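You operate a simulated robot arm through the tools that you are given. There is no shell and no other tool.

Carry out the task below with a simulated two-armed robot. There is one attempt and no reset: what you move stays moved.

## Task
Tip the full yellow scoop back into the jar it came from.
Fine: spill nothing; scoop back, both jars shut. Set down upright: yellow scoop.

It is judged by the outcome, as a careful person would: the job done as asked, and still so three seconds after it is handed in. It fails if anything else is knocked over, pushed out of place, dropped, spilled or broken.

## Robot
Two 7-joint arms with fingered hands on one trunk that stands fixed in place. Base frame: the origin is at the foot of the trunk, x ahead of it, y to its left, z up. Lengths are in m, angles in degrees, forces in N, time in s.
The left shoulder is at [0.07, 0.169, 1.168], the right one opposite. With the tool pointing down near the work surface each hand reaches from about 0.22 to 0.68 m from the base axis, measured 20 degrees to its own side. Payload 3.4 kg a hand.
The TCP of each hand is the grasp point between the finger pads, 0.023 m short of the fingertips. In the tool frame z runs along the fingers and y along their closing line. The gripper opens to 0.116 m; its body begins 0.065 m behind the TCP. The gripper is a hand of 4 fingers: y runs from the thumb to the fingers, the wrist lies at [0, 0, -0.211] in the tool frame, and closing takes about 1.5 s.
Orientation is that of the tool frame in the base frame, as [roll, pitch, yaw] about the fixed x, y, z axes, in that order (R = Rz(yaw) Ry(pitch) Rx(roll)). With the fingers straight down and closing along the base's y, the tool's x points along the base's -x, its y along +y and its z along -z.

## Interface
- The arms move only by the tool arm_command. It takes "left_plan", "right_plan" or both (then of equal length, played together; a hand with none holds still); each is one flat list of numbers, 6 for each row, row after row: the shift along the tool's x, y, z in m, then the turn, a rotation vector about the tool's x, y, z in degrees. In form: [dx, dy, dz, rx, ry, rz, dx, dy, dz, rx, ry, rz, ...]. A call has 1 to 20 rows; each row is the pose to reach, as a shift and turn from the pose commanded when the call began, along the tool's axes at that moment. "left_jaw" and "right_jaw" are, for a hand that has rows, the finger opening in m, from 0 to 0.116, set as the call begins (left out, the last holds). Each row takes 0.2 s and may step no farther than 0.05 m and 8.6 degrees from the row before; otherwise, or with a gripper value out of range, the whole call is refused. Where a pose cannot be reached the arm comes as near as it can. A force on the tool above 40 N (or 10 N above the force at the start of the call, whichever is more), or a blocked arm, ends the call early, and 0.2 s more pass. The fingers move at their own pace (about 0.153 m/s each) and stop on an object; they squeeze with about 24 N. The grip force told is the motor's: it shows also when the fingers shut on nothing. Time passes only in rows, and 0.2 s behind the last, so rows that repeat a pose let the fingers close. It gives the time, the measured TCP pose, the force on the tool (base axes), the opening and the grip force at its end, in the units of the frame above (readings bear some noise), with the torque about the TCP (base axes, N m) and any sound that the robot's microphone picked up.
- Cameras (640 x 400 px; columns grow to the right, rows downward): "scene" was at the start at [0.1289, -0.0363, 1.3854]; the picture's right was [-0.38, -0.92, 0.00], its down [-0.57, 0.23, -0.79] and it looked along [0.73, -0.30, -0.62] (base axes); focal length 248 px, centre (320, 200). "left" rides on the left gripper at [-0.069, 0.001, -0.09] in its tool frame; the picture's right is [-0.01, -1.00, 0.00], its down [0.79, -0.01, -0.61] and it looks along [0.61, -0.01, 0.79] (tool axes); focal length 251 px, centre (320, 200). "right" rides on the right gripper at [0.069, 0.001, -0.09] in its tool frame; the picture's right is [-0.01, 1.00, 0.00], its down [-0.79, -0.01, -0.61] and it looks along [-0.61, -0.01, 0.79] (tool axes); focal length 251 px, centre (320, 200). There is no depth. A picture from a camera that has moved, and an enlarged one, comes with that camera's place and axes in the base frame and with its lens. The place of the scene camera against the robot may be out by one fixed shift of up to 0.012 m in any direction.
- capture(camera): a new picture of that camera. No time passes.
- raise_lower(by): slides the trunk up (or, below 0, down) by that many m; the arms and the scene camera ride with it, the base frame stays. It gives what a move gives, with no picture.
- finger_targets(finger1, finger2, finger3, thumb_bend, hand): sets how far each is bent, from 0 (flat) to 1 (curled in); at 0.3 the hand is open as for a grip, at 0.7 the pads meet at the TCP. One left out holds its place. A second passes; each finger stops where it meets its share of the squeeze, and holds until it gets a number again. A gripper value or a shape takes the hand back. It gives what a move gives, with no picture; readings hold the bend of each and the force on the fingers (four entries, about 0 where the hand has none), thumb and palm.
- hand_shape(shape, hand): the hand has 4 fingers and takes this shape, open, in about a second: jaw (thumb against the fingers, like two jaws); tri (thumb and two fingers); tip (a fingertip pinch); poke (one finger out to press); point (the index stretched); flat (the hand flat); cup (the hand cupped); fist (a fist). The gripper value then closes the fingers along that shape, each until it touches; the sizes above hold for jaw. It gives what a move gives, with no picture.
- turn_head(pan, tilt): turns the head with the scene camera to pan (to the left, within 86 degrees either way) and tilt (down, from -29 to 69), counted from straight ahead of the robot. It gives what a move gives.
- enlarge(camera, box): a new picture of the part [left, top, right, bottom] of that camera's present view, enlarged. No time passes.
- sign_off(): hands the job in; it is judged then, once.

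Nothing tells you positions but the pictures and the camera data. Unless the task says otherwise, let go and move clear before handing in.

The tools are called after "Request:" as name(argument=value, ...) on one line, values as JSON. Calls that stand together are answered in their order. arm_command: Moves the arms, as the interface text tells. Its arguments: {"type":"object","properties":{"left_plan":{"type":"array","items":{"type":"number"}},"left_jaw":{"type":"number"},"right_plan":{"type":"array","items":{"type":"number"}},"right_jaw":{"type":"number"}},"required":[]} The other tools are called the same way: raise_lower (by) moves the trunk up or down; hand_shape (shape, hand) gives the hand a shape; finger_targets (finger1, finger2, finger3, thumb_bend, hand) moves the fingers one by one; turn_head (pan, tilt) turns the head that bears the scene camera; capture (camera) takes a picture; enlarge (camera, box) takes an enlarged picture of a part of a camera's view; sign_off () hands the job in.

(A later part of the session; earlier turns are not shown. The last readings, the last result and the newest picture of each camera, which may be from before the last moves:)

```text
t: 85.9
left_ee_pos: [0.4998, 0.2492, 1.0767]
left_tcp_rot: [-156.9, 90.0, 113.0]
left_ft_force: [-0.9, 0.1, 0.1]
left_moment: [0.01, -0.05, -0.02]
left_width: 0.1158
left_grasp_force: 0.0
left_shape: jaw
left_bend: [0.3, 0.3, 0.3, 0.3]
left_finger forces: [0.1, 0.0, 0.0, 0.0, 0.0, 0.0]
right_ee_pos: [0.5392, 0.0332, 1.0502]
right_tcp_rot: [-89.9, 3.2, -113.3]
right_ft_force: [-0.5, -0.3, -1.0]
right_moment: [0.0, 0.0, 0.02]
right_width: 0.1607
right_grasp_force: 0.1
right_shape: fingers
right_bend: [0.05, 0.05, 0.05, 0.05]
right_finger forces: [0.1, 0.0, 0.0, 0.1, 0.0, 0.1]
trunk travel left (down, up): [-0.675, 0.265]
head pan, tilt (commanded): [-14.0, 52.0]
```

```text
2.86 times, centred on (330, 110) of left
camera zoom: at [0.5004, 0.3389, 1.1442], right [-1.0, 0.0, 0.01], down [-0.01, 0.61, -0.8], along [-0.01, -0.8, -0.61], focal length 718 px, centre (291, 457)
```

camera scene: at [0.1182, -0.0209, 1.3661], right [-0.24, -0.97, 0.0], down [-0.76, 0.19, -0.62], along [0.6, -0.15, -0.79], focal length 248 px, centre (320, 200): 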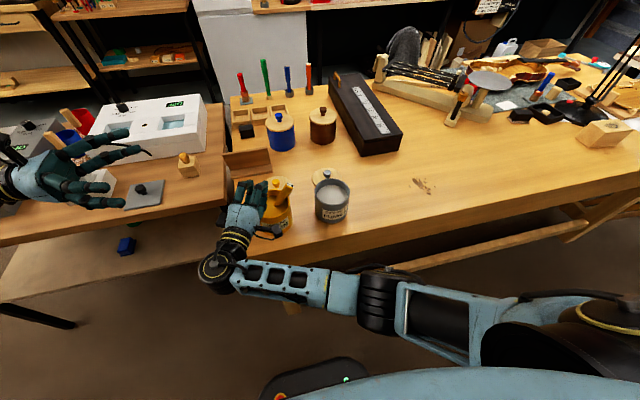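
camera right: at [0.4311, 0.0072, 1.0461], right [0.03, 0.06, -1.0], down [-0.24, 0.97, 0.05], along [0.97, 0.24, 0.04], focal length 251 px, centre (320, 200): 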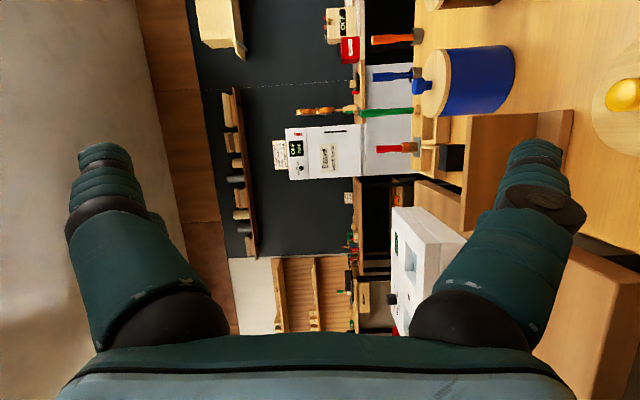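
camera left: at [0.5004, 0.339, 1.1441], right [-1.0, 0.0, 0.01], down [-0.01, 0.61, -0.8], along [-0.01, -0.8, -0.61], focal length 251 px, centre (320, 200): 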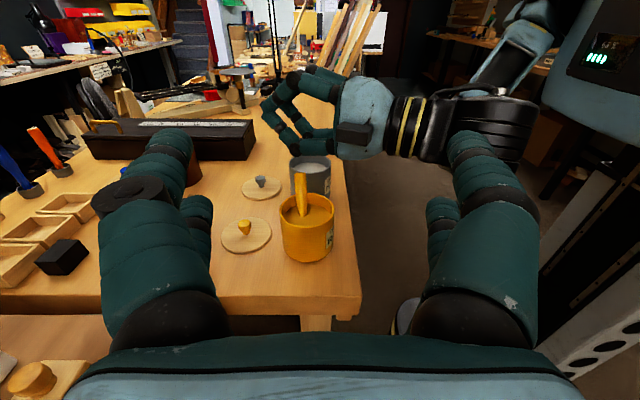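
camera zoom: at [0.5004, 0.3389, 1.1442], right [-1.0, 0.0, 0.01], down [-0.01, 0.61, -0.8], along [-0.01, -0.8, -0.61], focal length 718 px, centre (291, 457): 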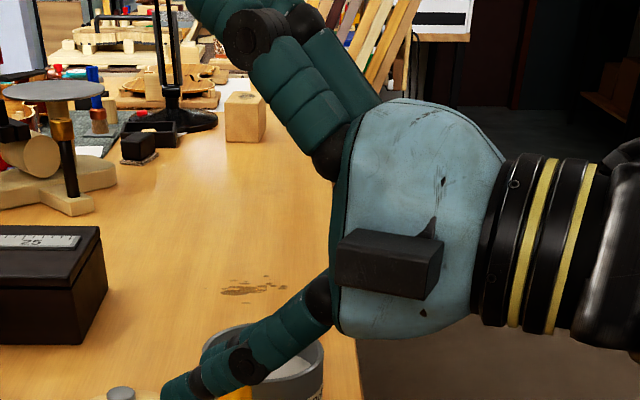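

Finger bends near 0 just splay outward, so that isn't usable. A better idea is to pinch the handle from above. With the handle nearly along the finger direction its sides are parallel to the closing direction, so there's no wedge to push it out, and the scoop can hang upright from the pinch. I'll set jaw shape and turn the hand to point down above the scoop.

Request:
hand_shape(hand="right", shape="jaw")

Request:
arm_command(right_plan=[0.0037, -0.001, 0.0008, -7.44, -1.32, -1.76, 0.0074, -0.0019, 0.0016, -14.88, -2.63, -3.52, 0.0111, -0.0029, 0.0024, -22.33, -3.95, -5.28, 0.0148, -0.0039, 0.0032, -29.77, -5.27, -7.03, 0.0185, -0.0048, 0.004, -37.21, -6.58, -8.79, 0.0222, -0.0058, 0.0049, -44.65, -7.9, -10.55, 0.0258, -0.0068, 0.0057, -52.09, -9.22, -12.31, 0.0295, -0.0077, 0.0065, -59.53, -10.53, -14.07, 0.0332, -0.0087, 0.0073, -66.98, -11.85, -15.83, 0.0369, -0.0097, 0.0081, -74.42, -13.17, -17.58, 0.0406, -0.0106, 0.0089, -81.86, -14.48, -19.34, 0.0443, -0.0116, 0.0097, -89.3, -15.8, -21.1, 0.0443, -0.0116, 0.0097, -89.3, -15.8, -21.1], right_jaw=0.08)

Request:
capture(camera="right")

Request:
capture(camera="scene")

Request:
capture(camera="left")

```text
t: 86.8
left_ee_pos: [0.4992, 0.2495, 1.0765]
left_tcp_rot: [-157.3, 90.0, 112.7]
left_ft_force: [-0.6, 0.8, -0.4]
left_moment: [-0.02, 0.02, -0.03]
left_width: 0.116
left_grasp_force: 0.1
left_shape: jaw
left_bend: [0.3, 0.3, 0.3, 0.3]
left_finger forces: [0.0, 0.0, 0.1, 0.1, 0.0, 0.0]
right_ee_pos: [0.5393, 0.0341, 1.0505]
right_tcp_rot: [-89.9, 3.1, -113.4]
right_ft_force: [-0.2, -0.6, 0.2]
right_moment: [0.01, -0.04, -0.02]
right_width: 0.1158
right_grasp_force: 0.0
right_shape: jaw
right_bend: [0.3, 0.3, 0.3, 0.3]
right_finger forces: [0.1, 0.0, 0.1, 0.0, 0.0, 0.1]
trunk travel left (down, up): [-0.675, 0.265]
head pan, tilt (commanded): [-14.0, 52.0]
```

```text
t: 89.6
left_ee_pos: [0.4985, 0.2477, 1.0781]
left_tcp_rot: [67.1, 90.0, -23.1]
left_ft_force: [0.8, 0.7, 0.2]
left_moment: [0.02, -0.01, 0.0]
left_width: 0.1158
left_grasp_force: 0.0
left_shape: jaw
left_bend: [0.3, 0.3, 0.3, 0.3]
left_finger forces: [0.0, 0.0, 0.0, 0.1, 0.1, 0.1]
right_ee_pos: [0.5321, -0.0078, 1.0612]
right_tcp_rot: [179.8, 0.5, -89.5]
right_ft_force: [0.0, 0.6, -0.9]
right_moment: [-0.05, 0.01, -0.04]
right_width: 0.0801
right_grasp_force: 0.0
right_shape: jaw
right_bend: [0.67, 0.67, 0.67, 0.67]
right_finger forces: [0.0, 0.1, 0.0, 0.0, 0.0, 0.0]
right hand out of reach, approached as far as the arm can: row 8, 9, 10, 11
trunk travel left (down, up): [-0.675, 0.265]
head pan, tilt (commanded): [-14.0, 52.0]
```

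```text
taken
camera right: at [0.5325, -0.0758, 1.1515], right [-1.0, 0.0, 0.0], down [0.0, 0.79, 0.61], along [0.0, 0.61, -0.79], focal length 251 px, centre (320, 200)
```

right: 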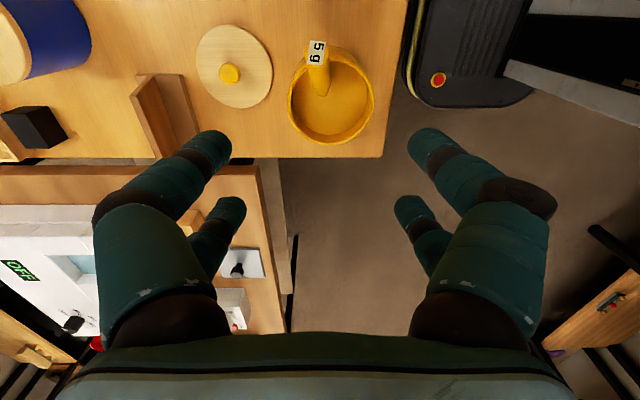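

```text
taken
camera scene: at [0.1214, -0.0217, 1.3656], right [-0.24, -0.97, 0.0], down [-0.76, 0.19, -0.62], along [0.6, -0.15, -0.79], focal length 248 px, centre (320, 200)
```

scene: 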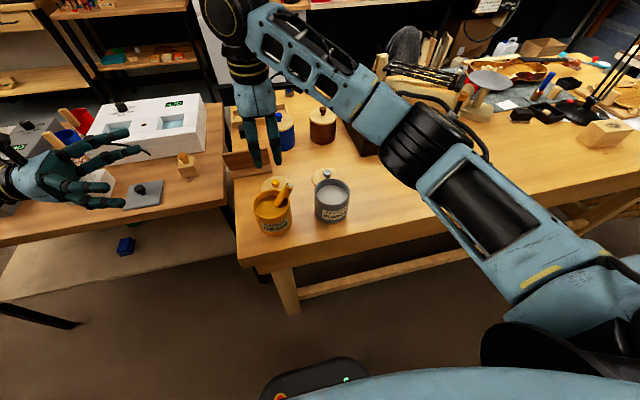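

```text
taken
camera left: at [0.5, 0.3386, 1.1444], right [-1.0, 0.0, 0.01], down [-0.01, 0.61, -0.8], along [-0.01, -0.8, -0.61], focal length 251 px, centre (320, 200)
```

left: 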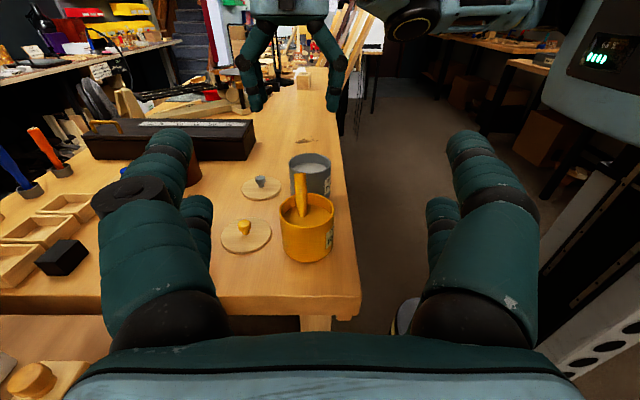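

The right hand now points straight down with its camera beside it. I'll zoom in to fix the handle's pose precisely.

Request:
enlarge(camera="right", box=[270, 20, 390, 150])

Request:
enlarge(camera="left", box=[260, 150, 350, 270])

Request:
enlarge(camera="scene", box=[240, 165, 310, 245])

```text
3.08 times, centred on (330, 85) of right
camera zoom: at [0.5325, -0.0758, 1.1515], right [-1.0, 0.0, 0.0], down [0.0, 0.79, 0.61], along [0.0, 0.61, -0.79], focal length 774 px, centre (289, 554)
```

zoom: 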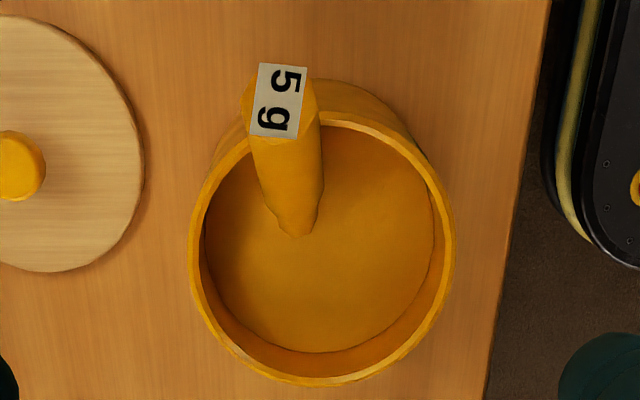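

```text
3.33 times, centred on (305, 210) of left
camera zoom: at [0.5, 0.3386, 1.1444], right [-1.0, 0.0, 0.01], down [-0.01, 0.61, -0.8], along [-0.01, -0.8, -0.61], focal length 838 px, centre (370, 167)
```

zoom: 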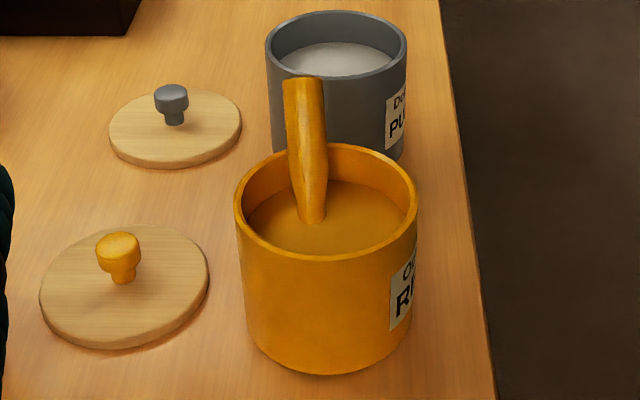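

```text
5.00 times, centred on (275, 205) of scene
camera zoom: at [0.1214, -0.0217, 1.3656], right [-0.24, -0.97, 0.0], down [-0.76, 0.19, -0.62], along [0.6, -0.15, -0.79], focal length 1243 px, centre (545, 175)
```

zoom: 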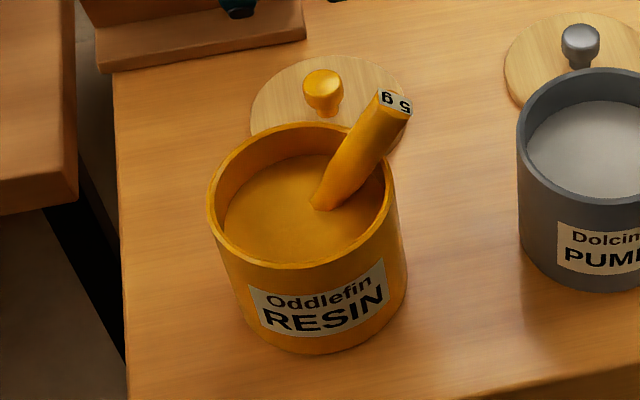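

Triangulated: the handle top is at (0.533, −0.043, 0.908), entering the resin near (0.527, 0.007, 0.854). I'll pinch with the camera-side finger pair near z≈0.895. First I'll descend to just above the handle and check.

Request:
arm_command(right_plan=[0.0015, 0, 0.02, 0, 0, 0, 0.003, 0, 0.04, 0, 0, 0, 0.0045, 0, 0.06, 0, 0, 0, 0.006, 0, 0.08, 0, 0, 0, 0.0073, 0, 0.1, 0, 0, 0, 0.0073, 0, 0.1, 0, 0, 0])

Request:
capture(camera="right")

Request:
enlarge(camera="left", box=[240, 60, 390, 270])

```text
t: 91.0
left_ee_pos: [0.5008, 0.2491, 1.0765]
left_tcp_rot: [27.3, 90.0, -62.6]
left_ft_force: [0.0, -0.1, -0.3]
left_moment: [-0.01, 0.01, -0.03]
left_width: 0.116
left_grasp_force: 0.0
left_shape: jaw
left_bend: [0.3, 0.3, 0.3, 0.3]
left_finger forces: [0.1, 0.0, 0.0, 0.1, 0.0, 0.0]
right_ee_pos: [0.53, -0.0142, 0.9621]
right_tcp_rot: [179.9, 0.5, -89.3]
right_ft_force: [0.0, 0.0, 0.2]
right_moment: [0.02, -0.01, 0.01]
right_width: 0.0803
right_grasp_force: 0.1
right_shape: jaw
right_bend: [0.67, 0.67, 0.67, 0.67]
right_finger forces: [0.1, 0.1, 0.0, 0.0, 0.0, 0.0]
trunk travel left (down, up): [-0.675, 0.265]
head pan, tilt (commanded): [-14.0, 52.0]
```

```text
taken
camera right: at [0.5308, -0.0825, 1.0516], right [-1.0, 0.0, 0.0], down [0.0, 0.79, 0.61], along [0.0, 0.61, -0.79], focal length 251 px, centre (320, 200)
```

right: 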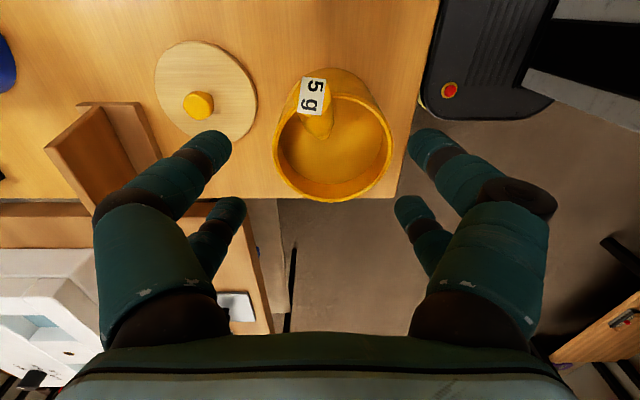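

```text
1.90 times, centred on (315, 165) of left
camera zoom: at [0.5004, 0.3389, 1.1442], right [-1.0, 0.0, 0.01], down [-0.01, 0.61, -0.8], along [-0.01, -0.8, -0.61], focal length 479 px, centre (330, 267)
```

zoom: 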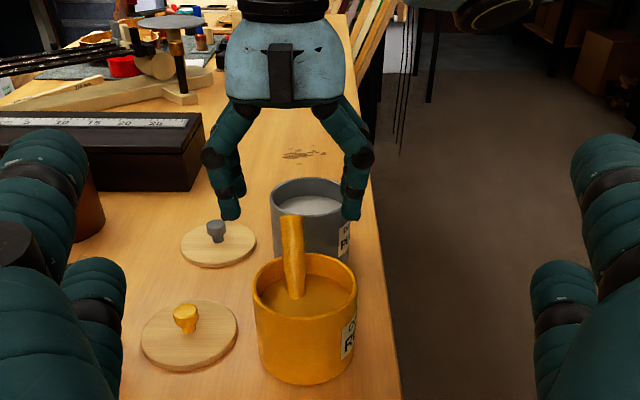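

The alignment is good. I'll shift 2.5 mm and descend to pinch height.

Request:
arm_command(right_plan=[0, -0.0012, 0.013, 0, 0, 0, 0, -0.0025, 0.026, 0, 0, 0, 0, -0.0025, 0.039, 0, 0, 0, 0, -0.0025, 0.052, 0, 0, 0, 0, -0.0025, 0.052, 0, 0, 0])

Request:
capture(camera="right")

Request:
enlarge(camera="left", box=[240, 100, 390, 270])

Request:
enlarge(camera="scene", box=[230, 140, 330, 240])

```text
t: 92.2
left_ee_pos: [0.5007, 0.2494, 1.077]
left_tcp_rot: [27.5, 90.0, -62.6]
left_ft_force: [-0.4, 0.5, -0.4]
left_moment: [0.03, 0.0, -0.02]
left_width: 0.1157
left_grasp_force: 0.0
left_shape: jaw
left_bend: [0.3, 0.3, 0.3, 0.3]
left_finger forces: [0.1, 0.0, 0.0, 0.1, 0.0, 0.0]
right_ee_pos: [0.5332, -0.0134, 0.9112]
right_tcp_rot: [179.8, 0.6, -89.4]
right_ft_force: [0.1, -0.5, -0.7]
right_moment: [0.02, -0.01, 0.03]
right_width: 0.0803
right_grasp_force: 0.0
right_shape: jaw
right_bend: [0.67, 0.67, 0.67, 0.67]
right_finger forces: [0.1, 0.0, 0.1, 0.1, 0.0, 0.1]
trunk travel left (down, up): [-0.675, 0.265]
head pan, tilt (commanded): [-14.0, 52.0]
```

```text
taken
camera right: at [0.5349, -0.0822, 0.9999], right [-1.0, 0.0, 0.0], down [0.0, 0.79, 0.61], along [0.0, 0.61, -0.79], focal length 251 px, centre (320, 200)
```

right: 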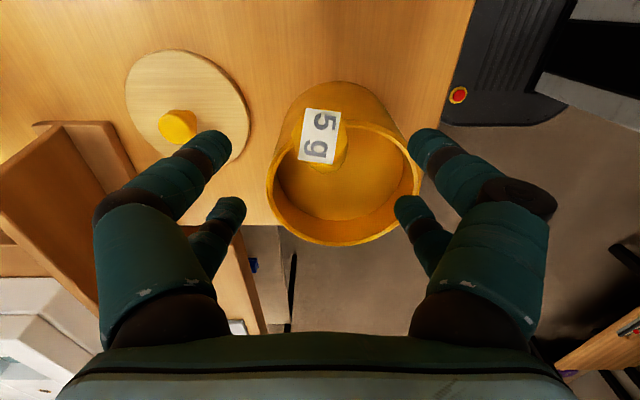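

```text
2.35 times, centred on (315, 185) of left
camera zoom: at [0.5004, 0.3389, 1.1442], right [-1.0, 0.0, 0.01], down [-0.01, 0.61, -0.8], along [-0.01, -0.8, -0.61], focal length 592 px, centre (332, 235)
```

zoom: 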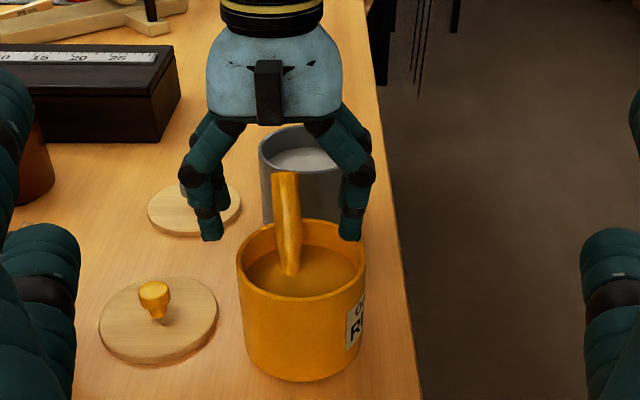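

```text
4.00 times, centred on (280, 190) of scene
camera zoom: at [0.1218, -0.0214, 1.3655], right [-0.24, -0.97, 0.0], down [-0.76, 0.19, -0.62], along [0.6, -0.15, -0.79], focal length 994 px, centre (480, 240)
```

zoom: 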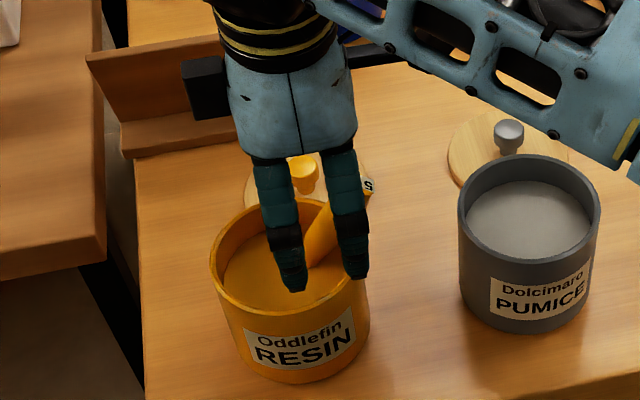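

The pinch point matches the handle, about 1.6 cm below its top. I'll go 4 mm lower for a better hold and then close.

Request:
arm_command(right_plan=[-0.002, 0, 0.002, 0, 0, 0, -0.004, 0, 0.004, 0, 0, 0, -0.004, 0, 0.004, 0, 0, 0])

Request:
arm_command(right_plan=[0, 0, 0, 0, 0, 0, 0, 0, 0, 0, 0, 0, 0, 0, 0, 0, 0, 0, 0, 0, 0, 0, 0, 0, 0, 0, 0, 0, 0, 0, 0, 0, 0, 0, 0, 0, 0, 0, 0, 0, 0, 0, 0, 0, 0, 0, 0, 0], right_jaw=0.0)

Request:
capture(camera="right")

Request:
enlarge(camera="left", box=[260, 120, 360, 270])

Request:
enlarge(camera="scene", box=[230, 140, 330, 240])

```text
t: 93.0
left_ee_pos: [0.5, 0.2486, 1.0757]
left_tcp_rot: [23.6, 90.0, -66.5]
left_ft_force: [0.5, -0.6, -0.2]
left_moment: [0.0, 0.0, -0.02]
left_width: 0.1159
left_grasp_force: 0.1
left_shape: jaw
left_bend: [0.3, 0.3, 0.3, 0.3]
left_finger forces: [0.0, 0.0, 0.0, 0.1, 0.0, 0.0]
right_ee_pos: [0.5355, -0.011, 0.9039]
right_tcp_rot: [179.9, 0.5, -89.5]
right_ft_force: [-0.7, 0.9, -0.7]
right_moment: [0.01, 0.0, 0.03]
right_width: 0.0803
right_grasp_force: 0.0
right_shape: jaw
right_bend: [0.67, 0.67, 0.67, 0.67]
right_finger forces: [0.1, 0.0, 0.0, 0.1, 0.0, 0.0]
trunk travel left (down, up): [-0.675, 0.265]
head pan, tilt (commanded): [-14.0, 52.0]
```

```text
t: 94.8
left_ee_pos: [0.4992, 0.2484, 1.0763]
left_tcp_rot: [-163.6, 89.9, 106.4]
left_ft_force: [-0.7, 0.7, -0.7]
left_moment: [0.0, -0.02, -0.02]
left_width: 0.116
left_grasp_force: 0.1
left_shape: jaw
left_bend: [0.3, 0.3, 0.3, 0.3]
left_finger forces: [0.0, 0.0, 0.0, 0.1, 0.1, 0.0]
right_ee_pos: [0.5352, -0.0102, 0.9054]
right_tcp_rot: [179.9, 0.5, -89.3]
right_ft_force: [-0.2, 0.3, -0.3]
right_moment: [0.06, 0.0, 0.01]
right_width: 0.0049
right_grasp_force: 24.3
right_shape: jaw
right_bend: [0.72, 0.62, 0.62, 0.74]
right_finger forces: [21.2, 0.0, 0.1, 0.0, 20.9, 0.0]
trunk travel left (down, up): [-0.675, 0.265]
head pan, tilt (commanded): [-14.0, 52.0]
```

```text
taken
camera right: at [0.5353, -0.079, 0.9952], right [-1.0, 0.0, 0.0], down [0.0, 0.79, 0.61], along [0.0, 0.61, -0.79], focal length 251 px, centre (320, 200)
```

right: 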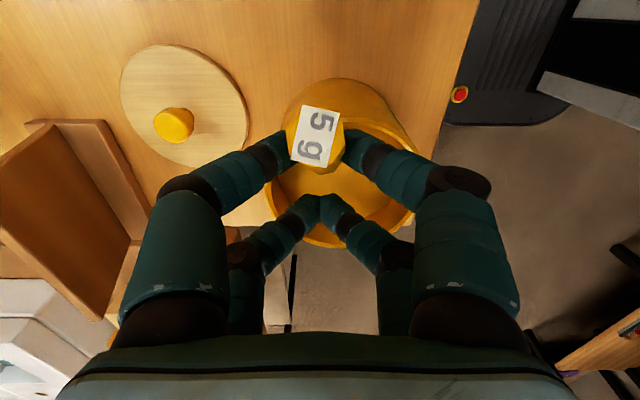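

```text
2.67 times, centred on (310, 195) of left
camera zoom: at [0.5005, 0.339, 1.1441], right [-1.0, 0.0, 0.01], down [-0.01, 0.61, -0.8], along [-0.01, -0.8, -0.61], focal length 670 px, centre (347, 213)
```

zoom: 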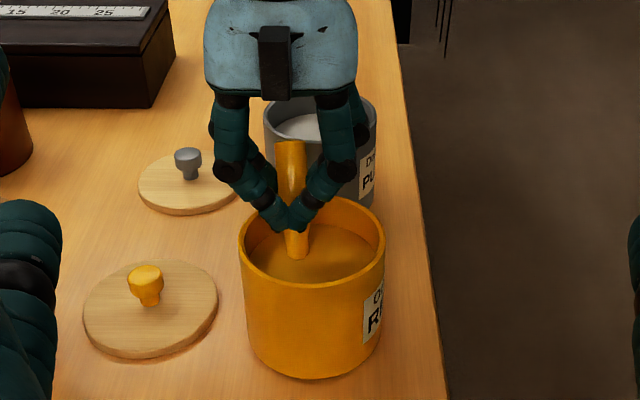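

```text
4.00 times, centred on (280, 190) of scene
camera zoom: at [0.1219, -0.0212, 1.3655], right [-0.24, -0.97, 0.0], down [-0.76, 0.19, -0.62], along [0.6, -0.15, -0.79], focal length 994 px, centre (480, 240)
```

zoom: 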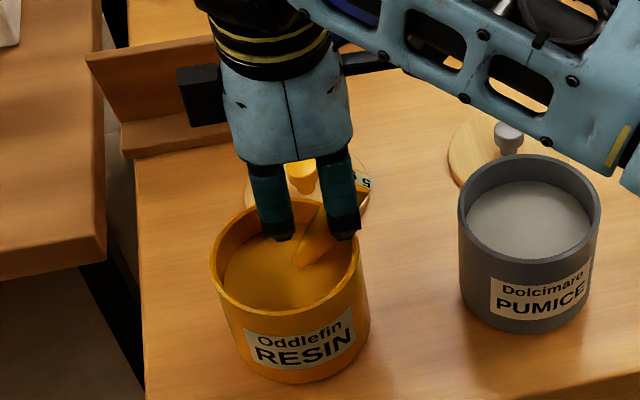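

The pinch is solid (21 N on both tips) and the other finger pair closed on air. I'll lift 2 cm straight up and see how the scoop behaves.

Request:
arm_command(right_plan=[0, 0, -0.004, 0, 0, 0, 0, 0, -0.008, 0, 0, 0, 0, 0, -0.012, 0, 0, 0, 0, 0, -0.016, 0, 0, 0, 0, 0, -0.02, 0, 0, 0, 0, 0, -0.02, 0, 0, 0])

Request:
enlarge(camera="left", box=[260, 120, 360, 270])

Request:
enlarge(camera="scene", box=[230, 140, 330, 240])

Request:
capture(camera="right")

```text
t: 96.2
left_ee_pos: [0.5002, 0.2477, 1.0763]
left_tcp_rot: [-175.6, 90.0, 94.2]
left_ft_force: [-0.1, -0.3, 0.7]
left_moment: [0.01, -0.02, 0.0]
left_width: 0.1156
left_grasp_force: 0.0
left_shape: jaw
left_bend: [0.3, 0.3, 0.3, 0.3]
left_finger forces: [0.0, 0.0, 0.0, 0.0, 0.0, 0.0]
right_ee_pos: [0.5335, -0.0104, 0.9265]
right_tcp_rot: [179.9, 0.6, -89.4]
right_ft_force: [1.2, 0.5, -1.5]
right_moment: [0.0, 0.02, 0.01]
right_width: 0.0052
right_grasp_force: 23.9
right_shape: jaw
right_bend: [0.72, 0.62, 0.62, 0.74]
right_finger forces: [21.1, 0.0, 0.0, 0.0, 20.9, 0.0]
trunk travel left (down, up): [-0.675, 0.265]
head pan, tilt (commanded): [-14.0, 52.0]
```

```text
2.67 times, centred on (310, 195) of left
camera zoom: at [0.5006, 0.3388, 1.1441], right [-1.0, 0.0, 0.01], down [-0.01, 0.61, -0.8], along [-0.01, -0.8, -0.61], focal length 670 px, centre (347, 213)
```

zoom: 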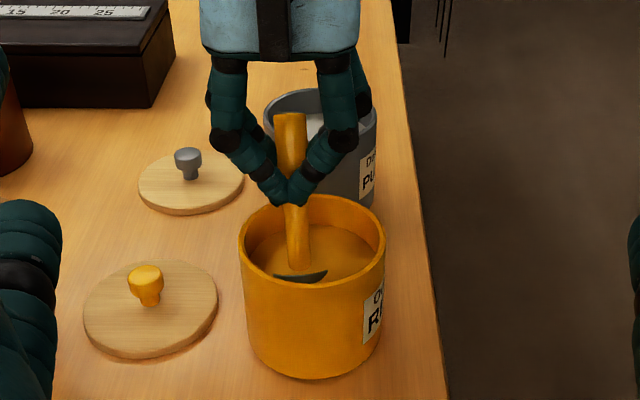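

```text
4.00 times, centred on (280, 190) of scene
camera zoom: at [0.1221, -0.0214, 1.3655], right [-0.24, -0.97, 0.0], down [-0.76, 0.19, -0.62], along [0.6, -0.15, -0.79], focal length 994 px, centre (480, 240)
```

zoom: 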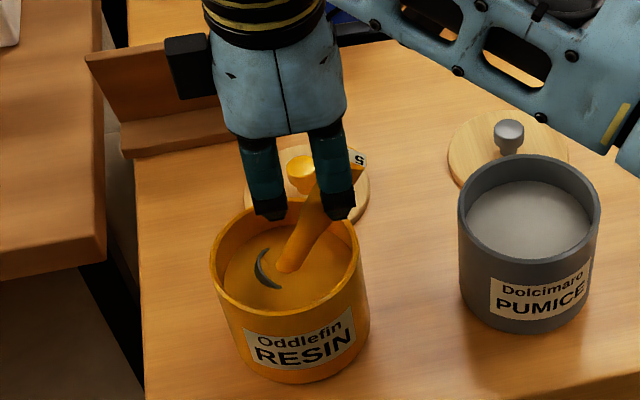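

```text
taken
camera right: at [0.5347, -0.0781, 1.0164], right [-1.0, 0.0, 0.0], down [0.0, 0.79, 0.61], along [0.0, 0.61, -0.79], focal length 251 px, centre (320, 200)
```

right: 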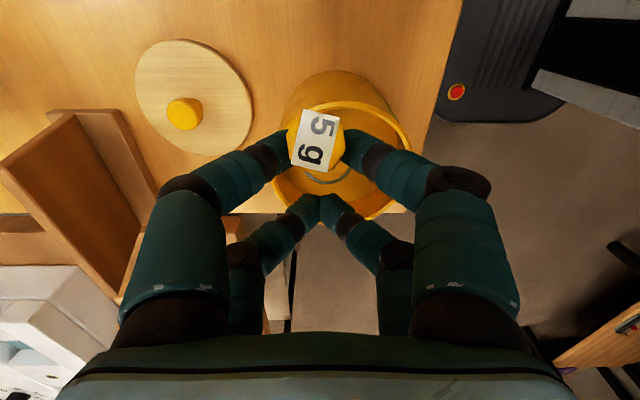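

It's rising cleanly, with the same lean, and the cup's rim is just emerging from the powder. I'll continue lifting slowly.

Request:
arm_command(right_plan=[0, 0, -0.005, 0, 0, 0, 0, 0, -0.01, 0, 0, 0, 0, 0, -0.015, 0, 0, 0, 0, 0, -0.02, 0, 0, 0, 0, 0, -0.025, 0, 0, 0, 0, 0, -0.025, 0, 0, 0])

Request:
enlarge(camera="left", box=[260, 100, 360, 270])

Request:
enlarge(camera="scene", box=[230, 140, 330, 240])

```text
t: 97.6
left_ee_pos: [0.5003, 0.2486, 1.0767]
left_tcp_rot: [-175.3, 89.9, 94.7]
left_ft_force: [-0.5, 0.3, 0.1]
left_moment: [-0.02, 0.0, -0.02]
left_width: 0.1159
left_grasp_force: 0.1
left_shape: jaw
left_bend: [0.3, 0.3, 0.3, 0.3]
left_finger forces: [0.0, 0.0, 0.0, 0.0, 0.0, 0.1]
right_ee_pos: [0.5348, -0.0112, 0.9501]
right_tcp_rot: [179.9, 0.5, -89.4]
right_ft_force: [0.8, -0.7, -0.5]
right_moment: [0.01, -0.02, 0.01]
right_width: 0.0048
right_grasp_force: 23.8
right_shape: jaw
right_bend: [0.72, 0.62, 0.62, 0.74]
right_finger forces: [21.0, 0.1, 0.0, 0.0, 20.9, 0.0]
trunk travel left (down, up): [-0.675, 0.265]
head pan, tilt (commanded): [-14.0, 52.0]
```

```text
2.35 times, centred on (310, 185) of left
camera zoom: at [0.5006, 0.3389, 1.1441], right [-1.0, 0.0, 0.01], down [-0.01, 0.61, -0.8], along [-0.01, -0.8, -0.61], focal length 592 px, centre (344, 235)
```

zoom: 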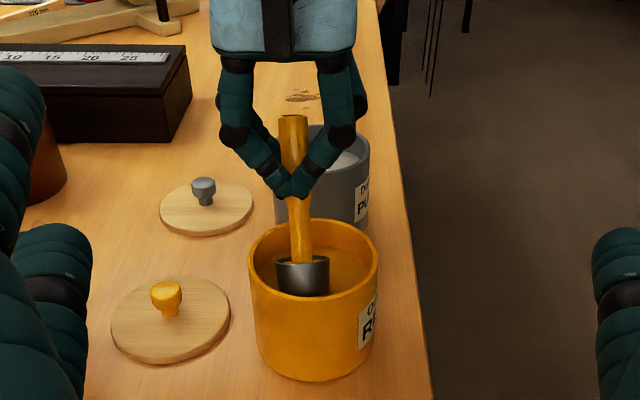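

```text
4.00 times, centred on (280, 190) of scene
camera zoom: at [0.1221, -0.0214, 1.3655], right [-0.24, -0.97, 0.0], down [-0.76, 0.19, -0.62], along [0.6, -0.15, -0.79], focal length 994 px, centre (480, 240)
```

zoom: 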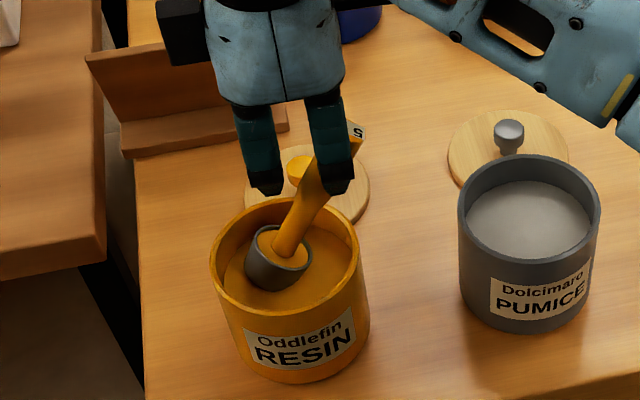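

The scoop is still full, but I now have a pinch without the wedge problem. I'll lift the cup just above the jar mouth and re-centre it there, then tip it further toward the right in small checked steps. Anything that falls will land in the resin jar.

Request:
arm_command(right_plan=[0.001, 0.001, -0.006, 0, 0, 0, 0.003, 0.002, -0.014, 0, 0, 0, 0.005, 0.003, -0.022, 0, 0, 0, 0.007, 0.004, -0.03, 0, 0, 0, 0.009, 0.005, -0.038, 0, 0, 0, 0.011, 0.006, -0.046, 0, 0, 0, 0.011, 0.006, -0.052, 0, 0, 0, 0.011, 0.006, -0.054, 0, 0, 0, 0.011, 0.006, -0.054, 0, 0, 0])

Request:
enlarge(camera="left", box=[250, 70, 370, 270])

Request:
enlarge(camera="scene", box=[230, 140, 330, 240])

Request:
enlarge(camera="right", box=[240, 80, 400, 240])

```text
t: 99.6
left_ee_pos: [0.4999, 0.2481, 1.0771]
left_tcp_rot: [8.8, 89.9, -81.1]
left_ft_force: [-0.1, 0.7, 0.8]
left_moment: [-0.02, -0.02, 0.01]
left_width: 0.1157
left_grasp_force: 0.0
left_shape: jaw
left_bend: [0.3, 0.3, 0.3, 0.3]
left_finger forces: [0.1, 0.0, 0.0, 0.0, 0.0, 0.1]
right_ee_pos: [0.5285, -0.0219, 1.004]
right_tcp_rot: [179.9, 0.5, -89.4]
right_ft_force: [1.0, 0.0, -0.9]
right_moment: [-0.01, -0.03, -0.02]
right_width: 0.005
right_grasp_force: 24.1
right_shape: jaw
right_bend: [0.72, 0.62, 0.62, 0.74]
right_finger forces: [21.1, 0.0, 0.1, 0.1, 21.0, 0.0]
trunk travel left (down, up): [-0.675, 0.265]
head pan, tilt (commanded): [-14.0, 52.0]
```

```text
2.00 times, centred on (310, 170) of left
camera zoom: at [0.5006, 0.3388, 1.1441], right [-1.0, 0.0, 0.01], down [-0.01, 0.61, -0.8], along [-0.01, -0.8, -0.61], focal length 503 px, centre (340, 260)
```

zoom: 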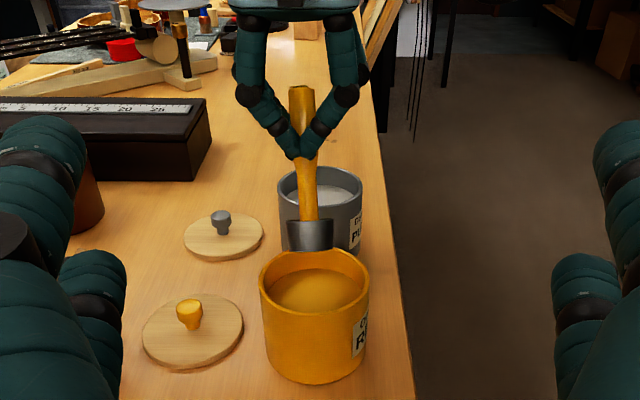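

```text
4.00 times, centred on (280, 190) of scene
camera zoom: at [0.1221, -0.0214, 1.3655], right [-0.24, -0.97, 0.0], down [-0.76, 0.19, -0.62], along [0.6, -0.15, -0.79], focal length 994 px, centre (480, 240)
```

zoom: 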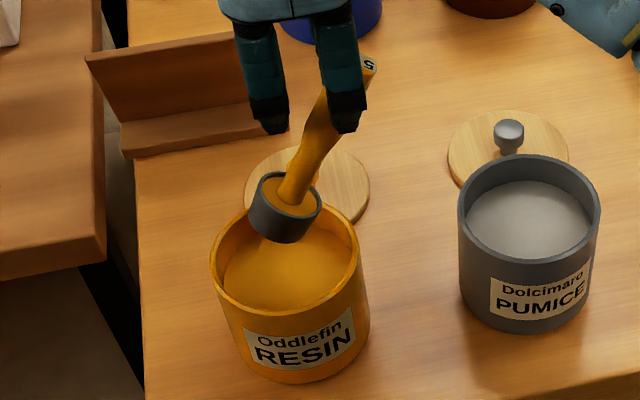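

```text
2.50 times, centred on (320, 160) of right
camera zoom: at [0.529, -0.0902, 1.0941], right [-1.0, 0.0, 0.0], down [0.0, 0.79, 0.61], along [0.0, 0.61, -0.79], focal length 629 px, centre (320, 300)
```

zoom: 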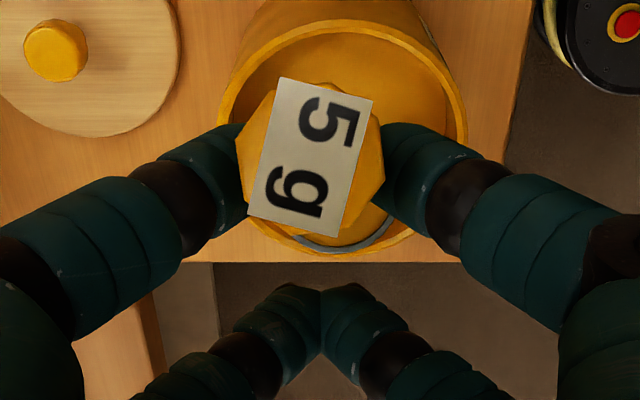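

The pinch acts as a pivot: the lean eased from 43° to about 30°. So it won't hold the cup sideways unsupported. New plan: set the scoop back in the jar, re-pinch it with the other finger pair from the right, and then lever the handle over the jar's right rim so the cup tips inside the mouth. First I'll lower it back.

Request:
arm_command(right_plan=[-0.004, 0, 0.004, 0, 0, 0, -0.008, 0, 0.012, 0, 0, 0, -0.012, 0, 0.02, 0, 0, 0, -0.012, 0, 0.03, 0, 0, 0, -0.012, 0, 0.04, 0, 0, 0, -0.012, 0, 0.05, 0, 0, 0, -0.012, 0, 0.06, 0, 0, 0, -0.012, 0, 0.07, 0, 0, 0, -0.012, 0, 0.08, 0, 0, 0, -0.012, 0, 0.086, 0, 0, 0, -0.012, 0, 0.086, 0, 0, 0])

Request:
enlarge(camera="left", box=[250, 100, 370, 270])

Request:
enlarge(camera="scene", box=[230, 140, 330, 240])

```text
t: 102.0
left_ee_pos: [0.5007, 0.2492, 1.0765]
left_tcp_rot: [-169.1, 89.9, 100.9]
left_ft_force: [0.2, 0.6, 0.0]
left_moment: [-0.01, -0.03, -0.01]
left_width: 0.1161
left_grasp_force: 0.1
left_shape: jaw
left_bend: [0.3, 0.3, 0.3, 0.3]
left_finger forces: [0.0, 0.1, 0.1, 0.1, 0.1, 0.1]
right_ee_pos: [0.5266, -0.0092, 0.9188]
right_tcp_rot: [179.9, 0.5, -89.5]
right_ft_force: [0.6, 0.5, -0.8]
right_moment: [-0.05, 0.02, 0.02]
right_width: 0.005
right_grasp_force: 23.7
right_shape: jaw
right_bend: [0.72, 0.62, 0.62, 0.74]
right_finger forces: [21.1, 0.0, 0.0, 0.0, 21.0, 0.0]
trunk travel left (down, up): [-0.675, 0.265]
head pan, tilt (commanded): [-14.0, 52.0]
```

```text
2.35 times, centred on (310, 185) of left
camera zoom: at [0.5006, 0.3389, 1.1441], right [-1.0, 0.0, 0.01], down [-0.01, 0.61, -0.8], along [-0.01, -0.8, -0.61], focal length 592 px, centre (344, 235)
```

zoom: 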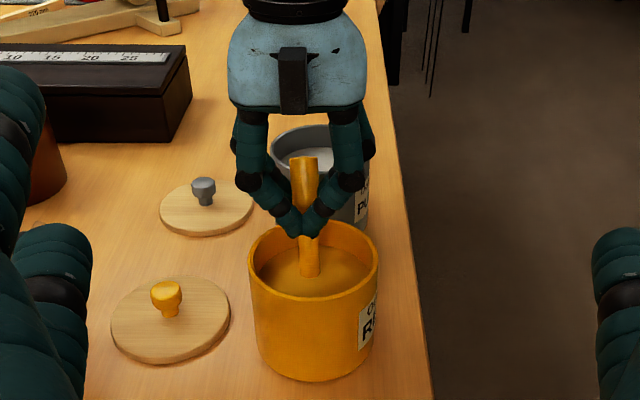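

```text
4.00 times, centred on (280, 190) of scene
camera zoom: at [0.1221, -0.0214, 1.3655], right [-0.24, -0.97, 0.0], down [-0.76, 0.19, -0.62], along [0.6, -0.15, -0.79], focal length 994 px, centre (480, 240)
```

zoom: 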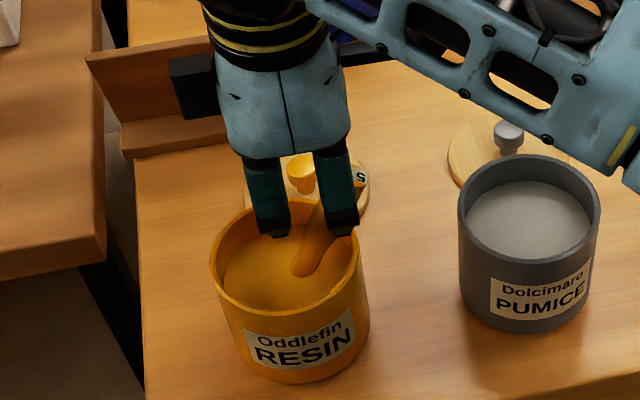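

The cup is back in the resin. I'll lower a few more millimetres and release; it will lean on the rim as before.

Request:
arm_command(right_plan=[0, 0, 0.004, 0, 0, 0, 0, 0, 0.008, 0, 0, 0, 0, 0, 0.008, 0, 0, 0])

Request:
arm_command(right_plan=[0, 0, 0, 0, 0, 0, 0, 0, 0, 0, 0, 0, 0, 0, 0, 0, 0, 0, 0, 0, 0, 0, 0, 0, 0, 0, 0, 0, 0, 0, 0, 0, 0, 0, 0, 0], right_jaw=0.08)

Request:
capture(camera="right")

Request:
enlarge(camera="left", box=[250, 100, 370, 270])

Request:
enlarge(camera="scene", box=[230, 140, 330, 240])

```text
t: 102.8
left_ee_pos: [0.501, 0.2492, 1.0769]
left_tcp_rot: [-170.2, 90.0, 99.7]
left_ft_force: [0.7, 0.8, -0.1]
left_moment: [0.02, 0.03, -0.04]
left_width: 0.1158
left_grasp_force: 0.0
left_shape: jaw
left_bend: [0.3, 0.3, 0.3, 0.3]
left_finger forces: [0.0, 0.0, 0.0, 0.1, 0.0, 0.0]
right_ee_pos: [0.5261, -0.0083, 0.9101]
right_tcp_rot: [179.9, 0.5, -89.5]
right_ft_force: [0.2, -0.1, -1.0]
right_moment: [-0.03, -0.02, 0.03]
right_width: 0.005
right_grasp_force: 24.4
right_shape: jaw
right_bend: [0.72, 0.62, 0.62, 0.74]
right_finger forces: [21.1, 0.1, 0.1, 0.0, 21.0, 0.0]
trunk travel left (down, up): [-0.675, 0.265]
head pan, tilt (commanded): [-14.0, 52.0]
```

```text
t: 104.2
left_ee_pos: [0.5007, 0.249, 1.0771]
left_tcp_rot: [-162.4, 90.0, 107.7]
left_ft_force: [0.3, -0.3, -0.5]
left_moment: [-0.01, 0.0, 0.0]
left_width: 0.1159
left_grasp_force: 0.0
left_shape: jaw
left_bend: [0.3, 0.3, 0.3, 0.3]
left_finger forces: [0.0, 0.0, 0.1, 0.1, 0.1, 0.0]
right_ee_pos: [0.5262, -0.0082, 0.9105]
right_tcp_rot: [180.0, 0.5, -89.4]
right_ft_force: [0.3, 0.1, -0.6]
right_moment: [0.0, -0.02, -0.01]
right_width: 0.0798
right_grasp_force: 0.0
right_shape: jaw
right_bend: [0.68, 0.68, 0.68, 0.67]
right_finger forces: [0.0, 0.0, 0.0, 0.0, 0.1, 0.0]
trunk travel left (down, up): [-0.675, 0.265]
head pan, tilt (commanded): [-14.0, 52.0]
```

```text
taken
camera right: at [0.5276, -0.0771, 1.0005], right [-1.0, 0.0, 0.0], down [0.0, 0.79, 0.61], along [0.0, 0.61, -0.79], focal length 251 px, centre (320, 200)
```

right: 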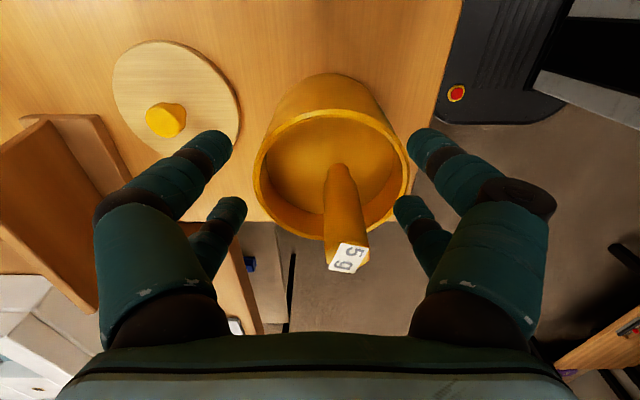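

```text
2.35 times, centred on (310, 185) of left
camera zoom: at [0.5005, 0.3389, 1.1441], right [-1.0, 0.0, 0.01], down [-0.01, 0.61, -0.8], along [-0.01, -0.8, -0.61], focal length 592 px, centre (344, 235)
```

zoom: 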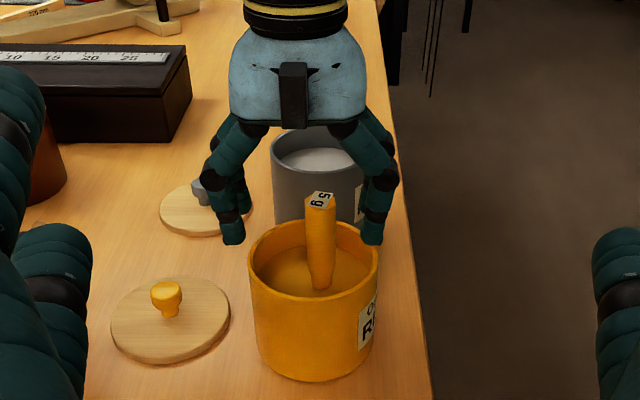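

```text
4.00 times, centred on (280, 190) of scene
camera zoom: at [0.1219, -0.0214, 1.3655], right [-0.24, -0.97, 0.0], down [-0.76, 0.19, -0.62], along [0.6, -0.15, -0.79], focal length 994 px, centre (480, 240)
```

zoom: 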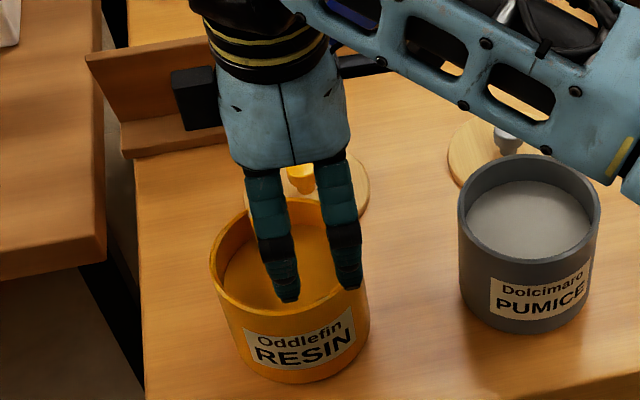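

The scoop has settled standing upright inside the jar, with its handle vertical at about (0.514, 0.016) and top at z≈0.925. That's a much better starting point. I'll back the right hand off as an observer and tip with the left hand, pinching along the handle and swinging toward the open left side where nothing is in the way.

Request:
arm_command(right_plan=[0, 0, -0.03, 0, 0, 0, 0, 0, -0.07, 0, 0, 0, 0, 0, -0.11, 0, 0, 0, 0, 0, -0.15, 0, 0, 0, 0, 0, -0.19, 0, 0, 0, 0.04, 0, -0.2, 0, 0, 0, 0.08, 0, -0.2, 0, 0, 0, 0.12, 0, -0.2, 0, 0, 0, 0.16, 0, -0.2, 0, 0, 0, 0.2, 0, -0.2, 0, 0, 0, 0.2, 0, -0.2, 0, 0, 0])

Request:
capture(camera="right")

Request:
capture(camera="scene")

Request:
enlarge(camera="left", box=[250, 100, 370, 270])

```text
t: 106.6
left_ee_pos: [0.5008, 0.2486, 1.0759]
left_tcp_rot: [-1.8, 89.9, -91.7]
left_ft_force: [0.6, -0.4, -0.7]
left_moment: [0.01, -0.05, -0.02]
left_width: 0.1158
left_grasp_force: 0.0
left_shape: jaw
left_bend: [0.3, 0.3, 0.3, 0.3]
left_finger forces: [0.0, 0.0, 0.0, 0.1, 0.0, 0.0]
right_ee_pos: [0.5277, -0.209, 1.1061]
right_tcp_rot: [180.0, 0.4, -89.4]
right_ft_force: [0.1, 0.6, 0.6]
right_moment: [-0.01, 0.04, -0.01]
right_width: 0.0798
right_grasp_force: 0.0
right_shape: jaw
right_bend: [0.68, 0.68, 0.67, 0.67]
right_finger forces: [0.0, 0.0, 0.0, 0.0, 0.0, 0.0]
trunk travel left (down, up): [-0.675, 0.265]
head pan, tilt (commanded): [-14.0, 52.0]
```

```text
taken
camera right: at [0.5291, -0.2782, 1.1958], right [-1.0, 0.0, 0.0], down [0.0, 0.79, 0.61], along [0.0, 0.61, -0.79], focal length 251 px, centre (320, 200)
```

right: 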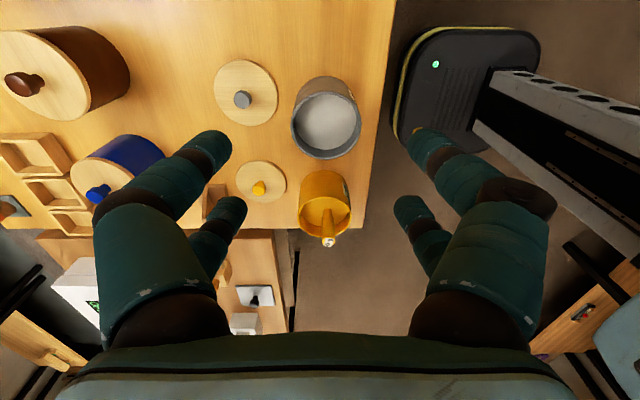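

```text
taken
camera scene: at [0.1222, -0.0204, 1.3655], right [-0.24, -0.97, 0.0], down [-0.76, 0.19, -0.62], along [0.6, -0.15, -0.79], focal length 248 px, centre (320, 200)
```

scene: 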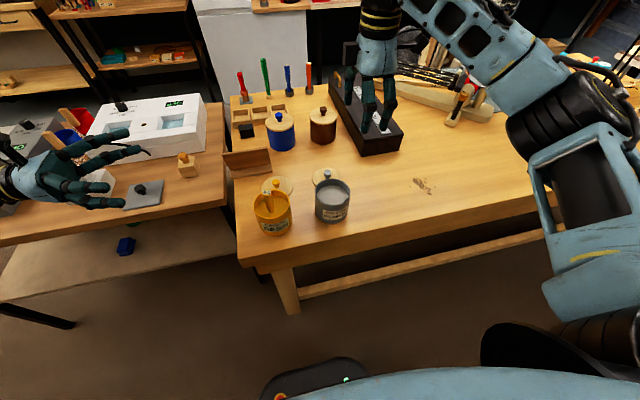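

```text
2.35 times, centred on (310, 185) of left
camera zoom: at [0.5006, 0.3397, 1.1438], right [-1.0, 0.0, 0.01], down [-0.01, 0.61, -0.8], along [-0.01, -0.8, -0.61], focal length 592 px, centre (344, 235)
```

zoom: 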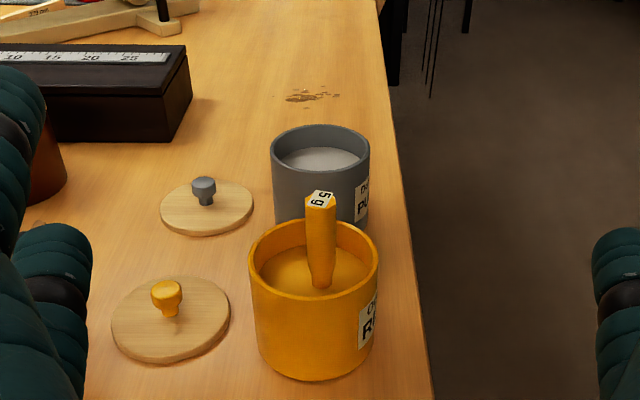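

Everything is clear and clean. I'll roll the left hand 90° at its present spot so its pinch axis will lie in the tipping plane, and check reachability.

Request:
arm_command(left_plan=[0, 0, 0, 0, 0, -8.2, 0, 0, 0, 0, 0, -16.4, 0, 0, 0, 0, 0, -24.5, 0, 0, 0, 0, 0, -32.7, 0, 0, 0, 0, 0, -40.9, 0, 0, 0, 0, 0, -49.1, 0, 0, 0, 0, 0, -57.3, 0, 0, 0, 0, 0, -65.5, 0, 0, 0, 0, 0, -73.6, 0, 0, 0, 0, 0, -81.8, 0, 0, 0, 0, 0, -90, 0, 0, 0, 0, 0, -90])

Request:
capture(camera="scene")

Request:
capture(camera="left")

```text
t: 109.2
left_ee_pos: [0.4995, 0.2487, 1.0775]
left_tcp_rot: [-89.9, -0.1, 179.8]
left_ft_force: [-0.4, 0.2, 0.6]
left_moment: [-0.02, 0.01, 0.0]
left_width: 0.1157
left_grasp_force: 0.0
left_shape: jaw
left_bend: [0.3, 0.3, 0.3, 0.3]
left_finger forces: [0.0, 0.0, 0.1, 0.1, 0.0, 0.0]
right_ee_pos: [0.5289, -0.2094, 1.1063]
right_tcp_rot: [179.9, 0.5, -89.5]
right_ft_force: [0.0, -0.1, 0.4]
right_moment: [0.0, -0.01, -0.01]
right_width: 0.08
right_grasp_force: 0.0
right_shape: jaw
right_bend: [0.68, 0.68, 0.67, 0.67]
right_finger forces: [0.0, 0.0, 0.1, 0.0, 0.0, 0.1]
trunk travel left (down, up): [-0.675, 0.265]
head pan, tilt (commanded): [-14.0, 52.0]
```

```text
taken
camera scene: at [0.1219, -0.0215, 1.3655], right [-0.24, -0.97, 0.0], down [-0.76, 0.19, -0.62], along [0.6, -0.15, -0.79], focal length 248 px, centre (320, 200)
```

scene: 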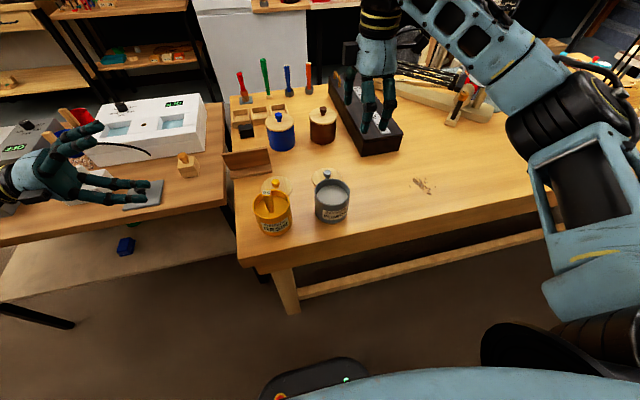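

```text
taken
camera left: at [0.5683, 0.3385, 1.0753], right [0.01, 0.0, 1.0], down [-0.79, 0.61, 0.01], along [-0.61, -0.79, 0.01], focal length 251 px, centre (320, 200)
```

left: 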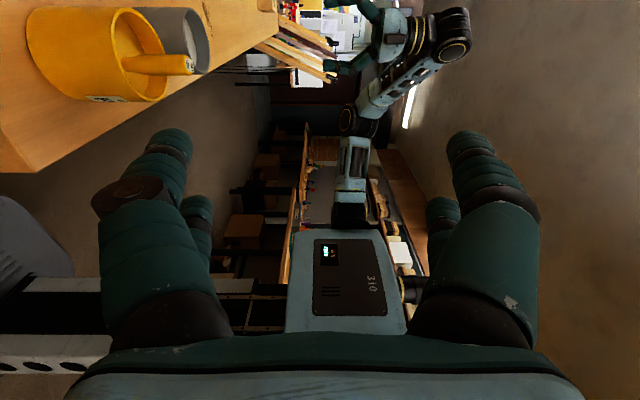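

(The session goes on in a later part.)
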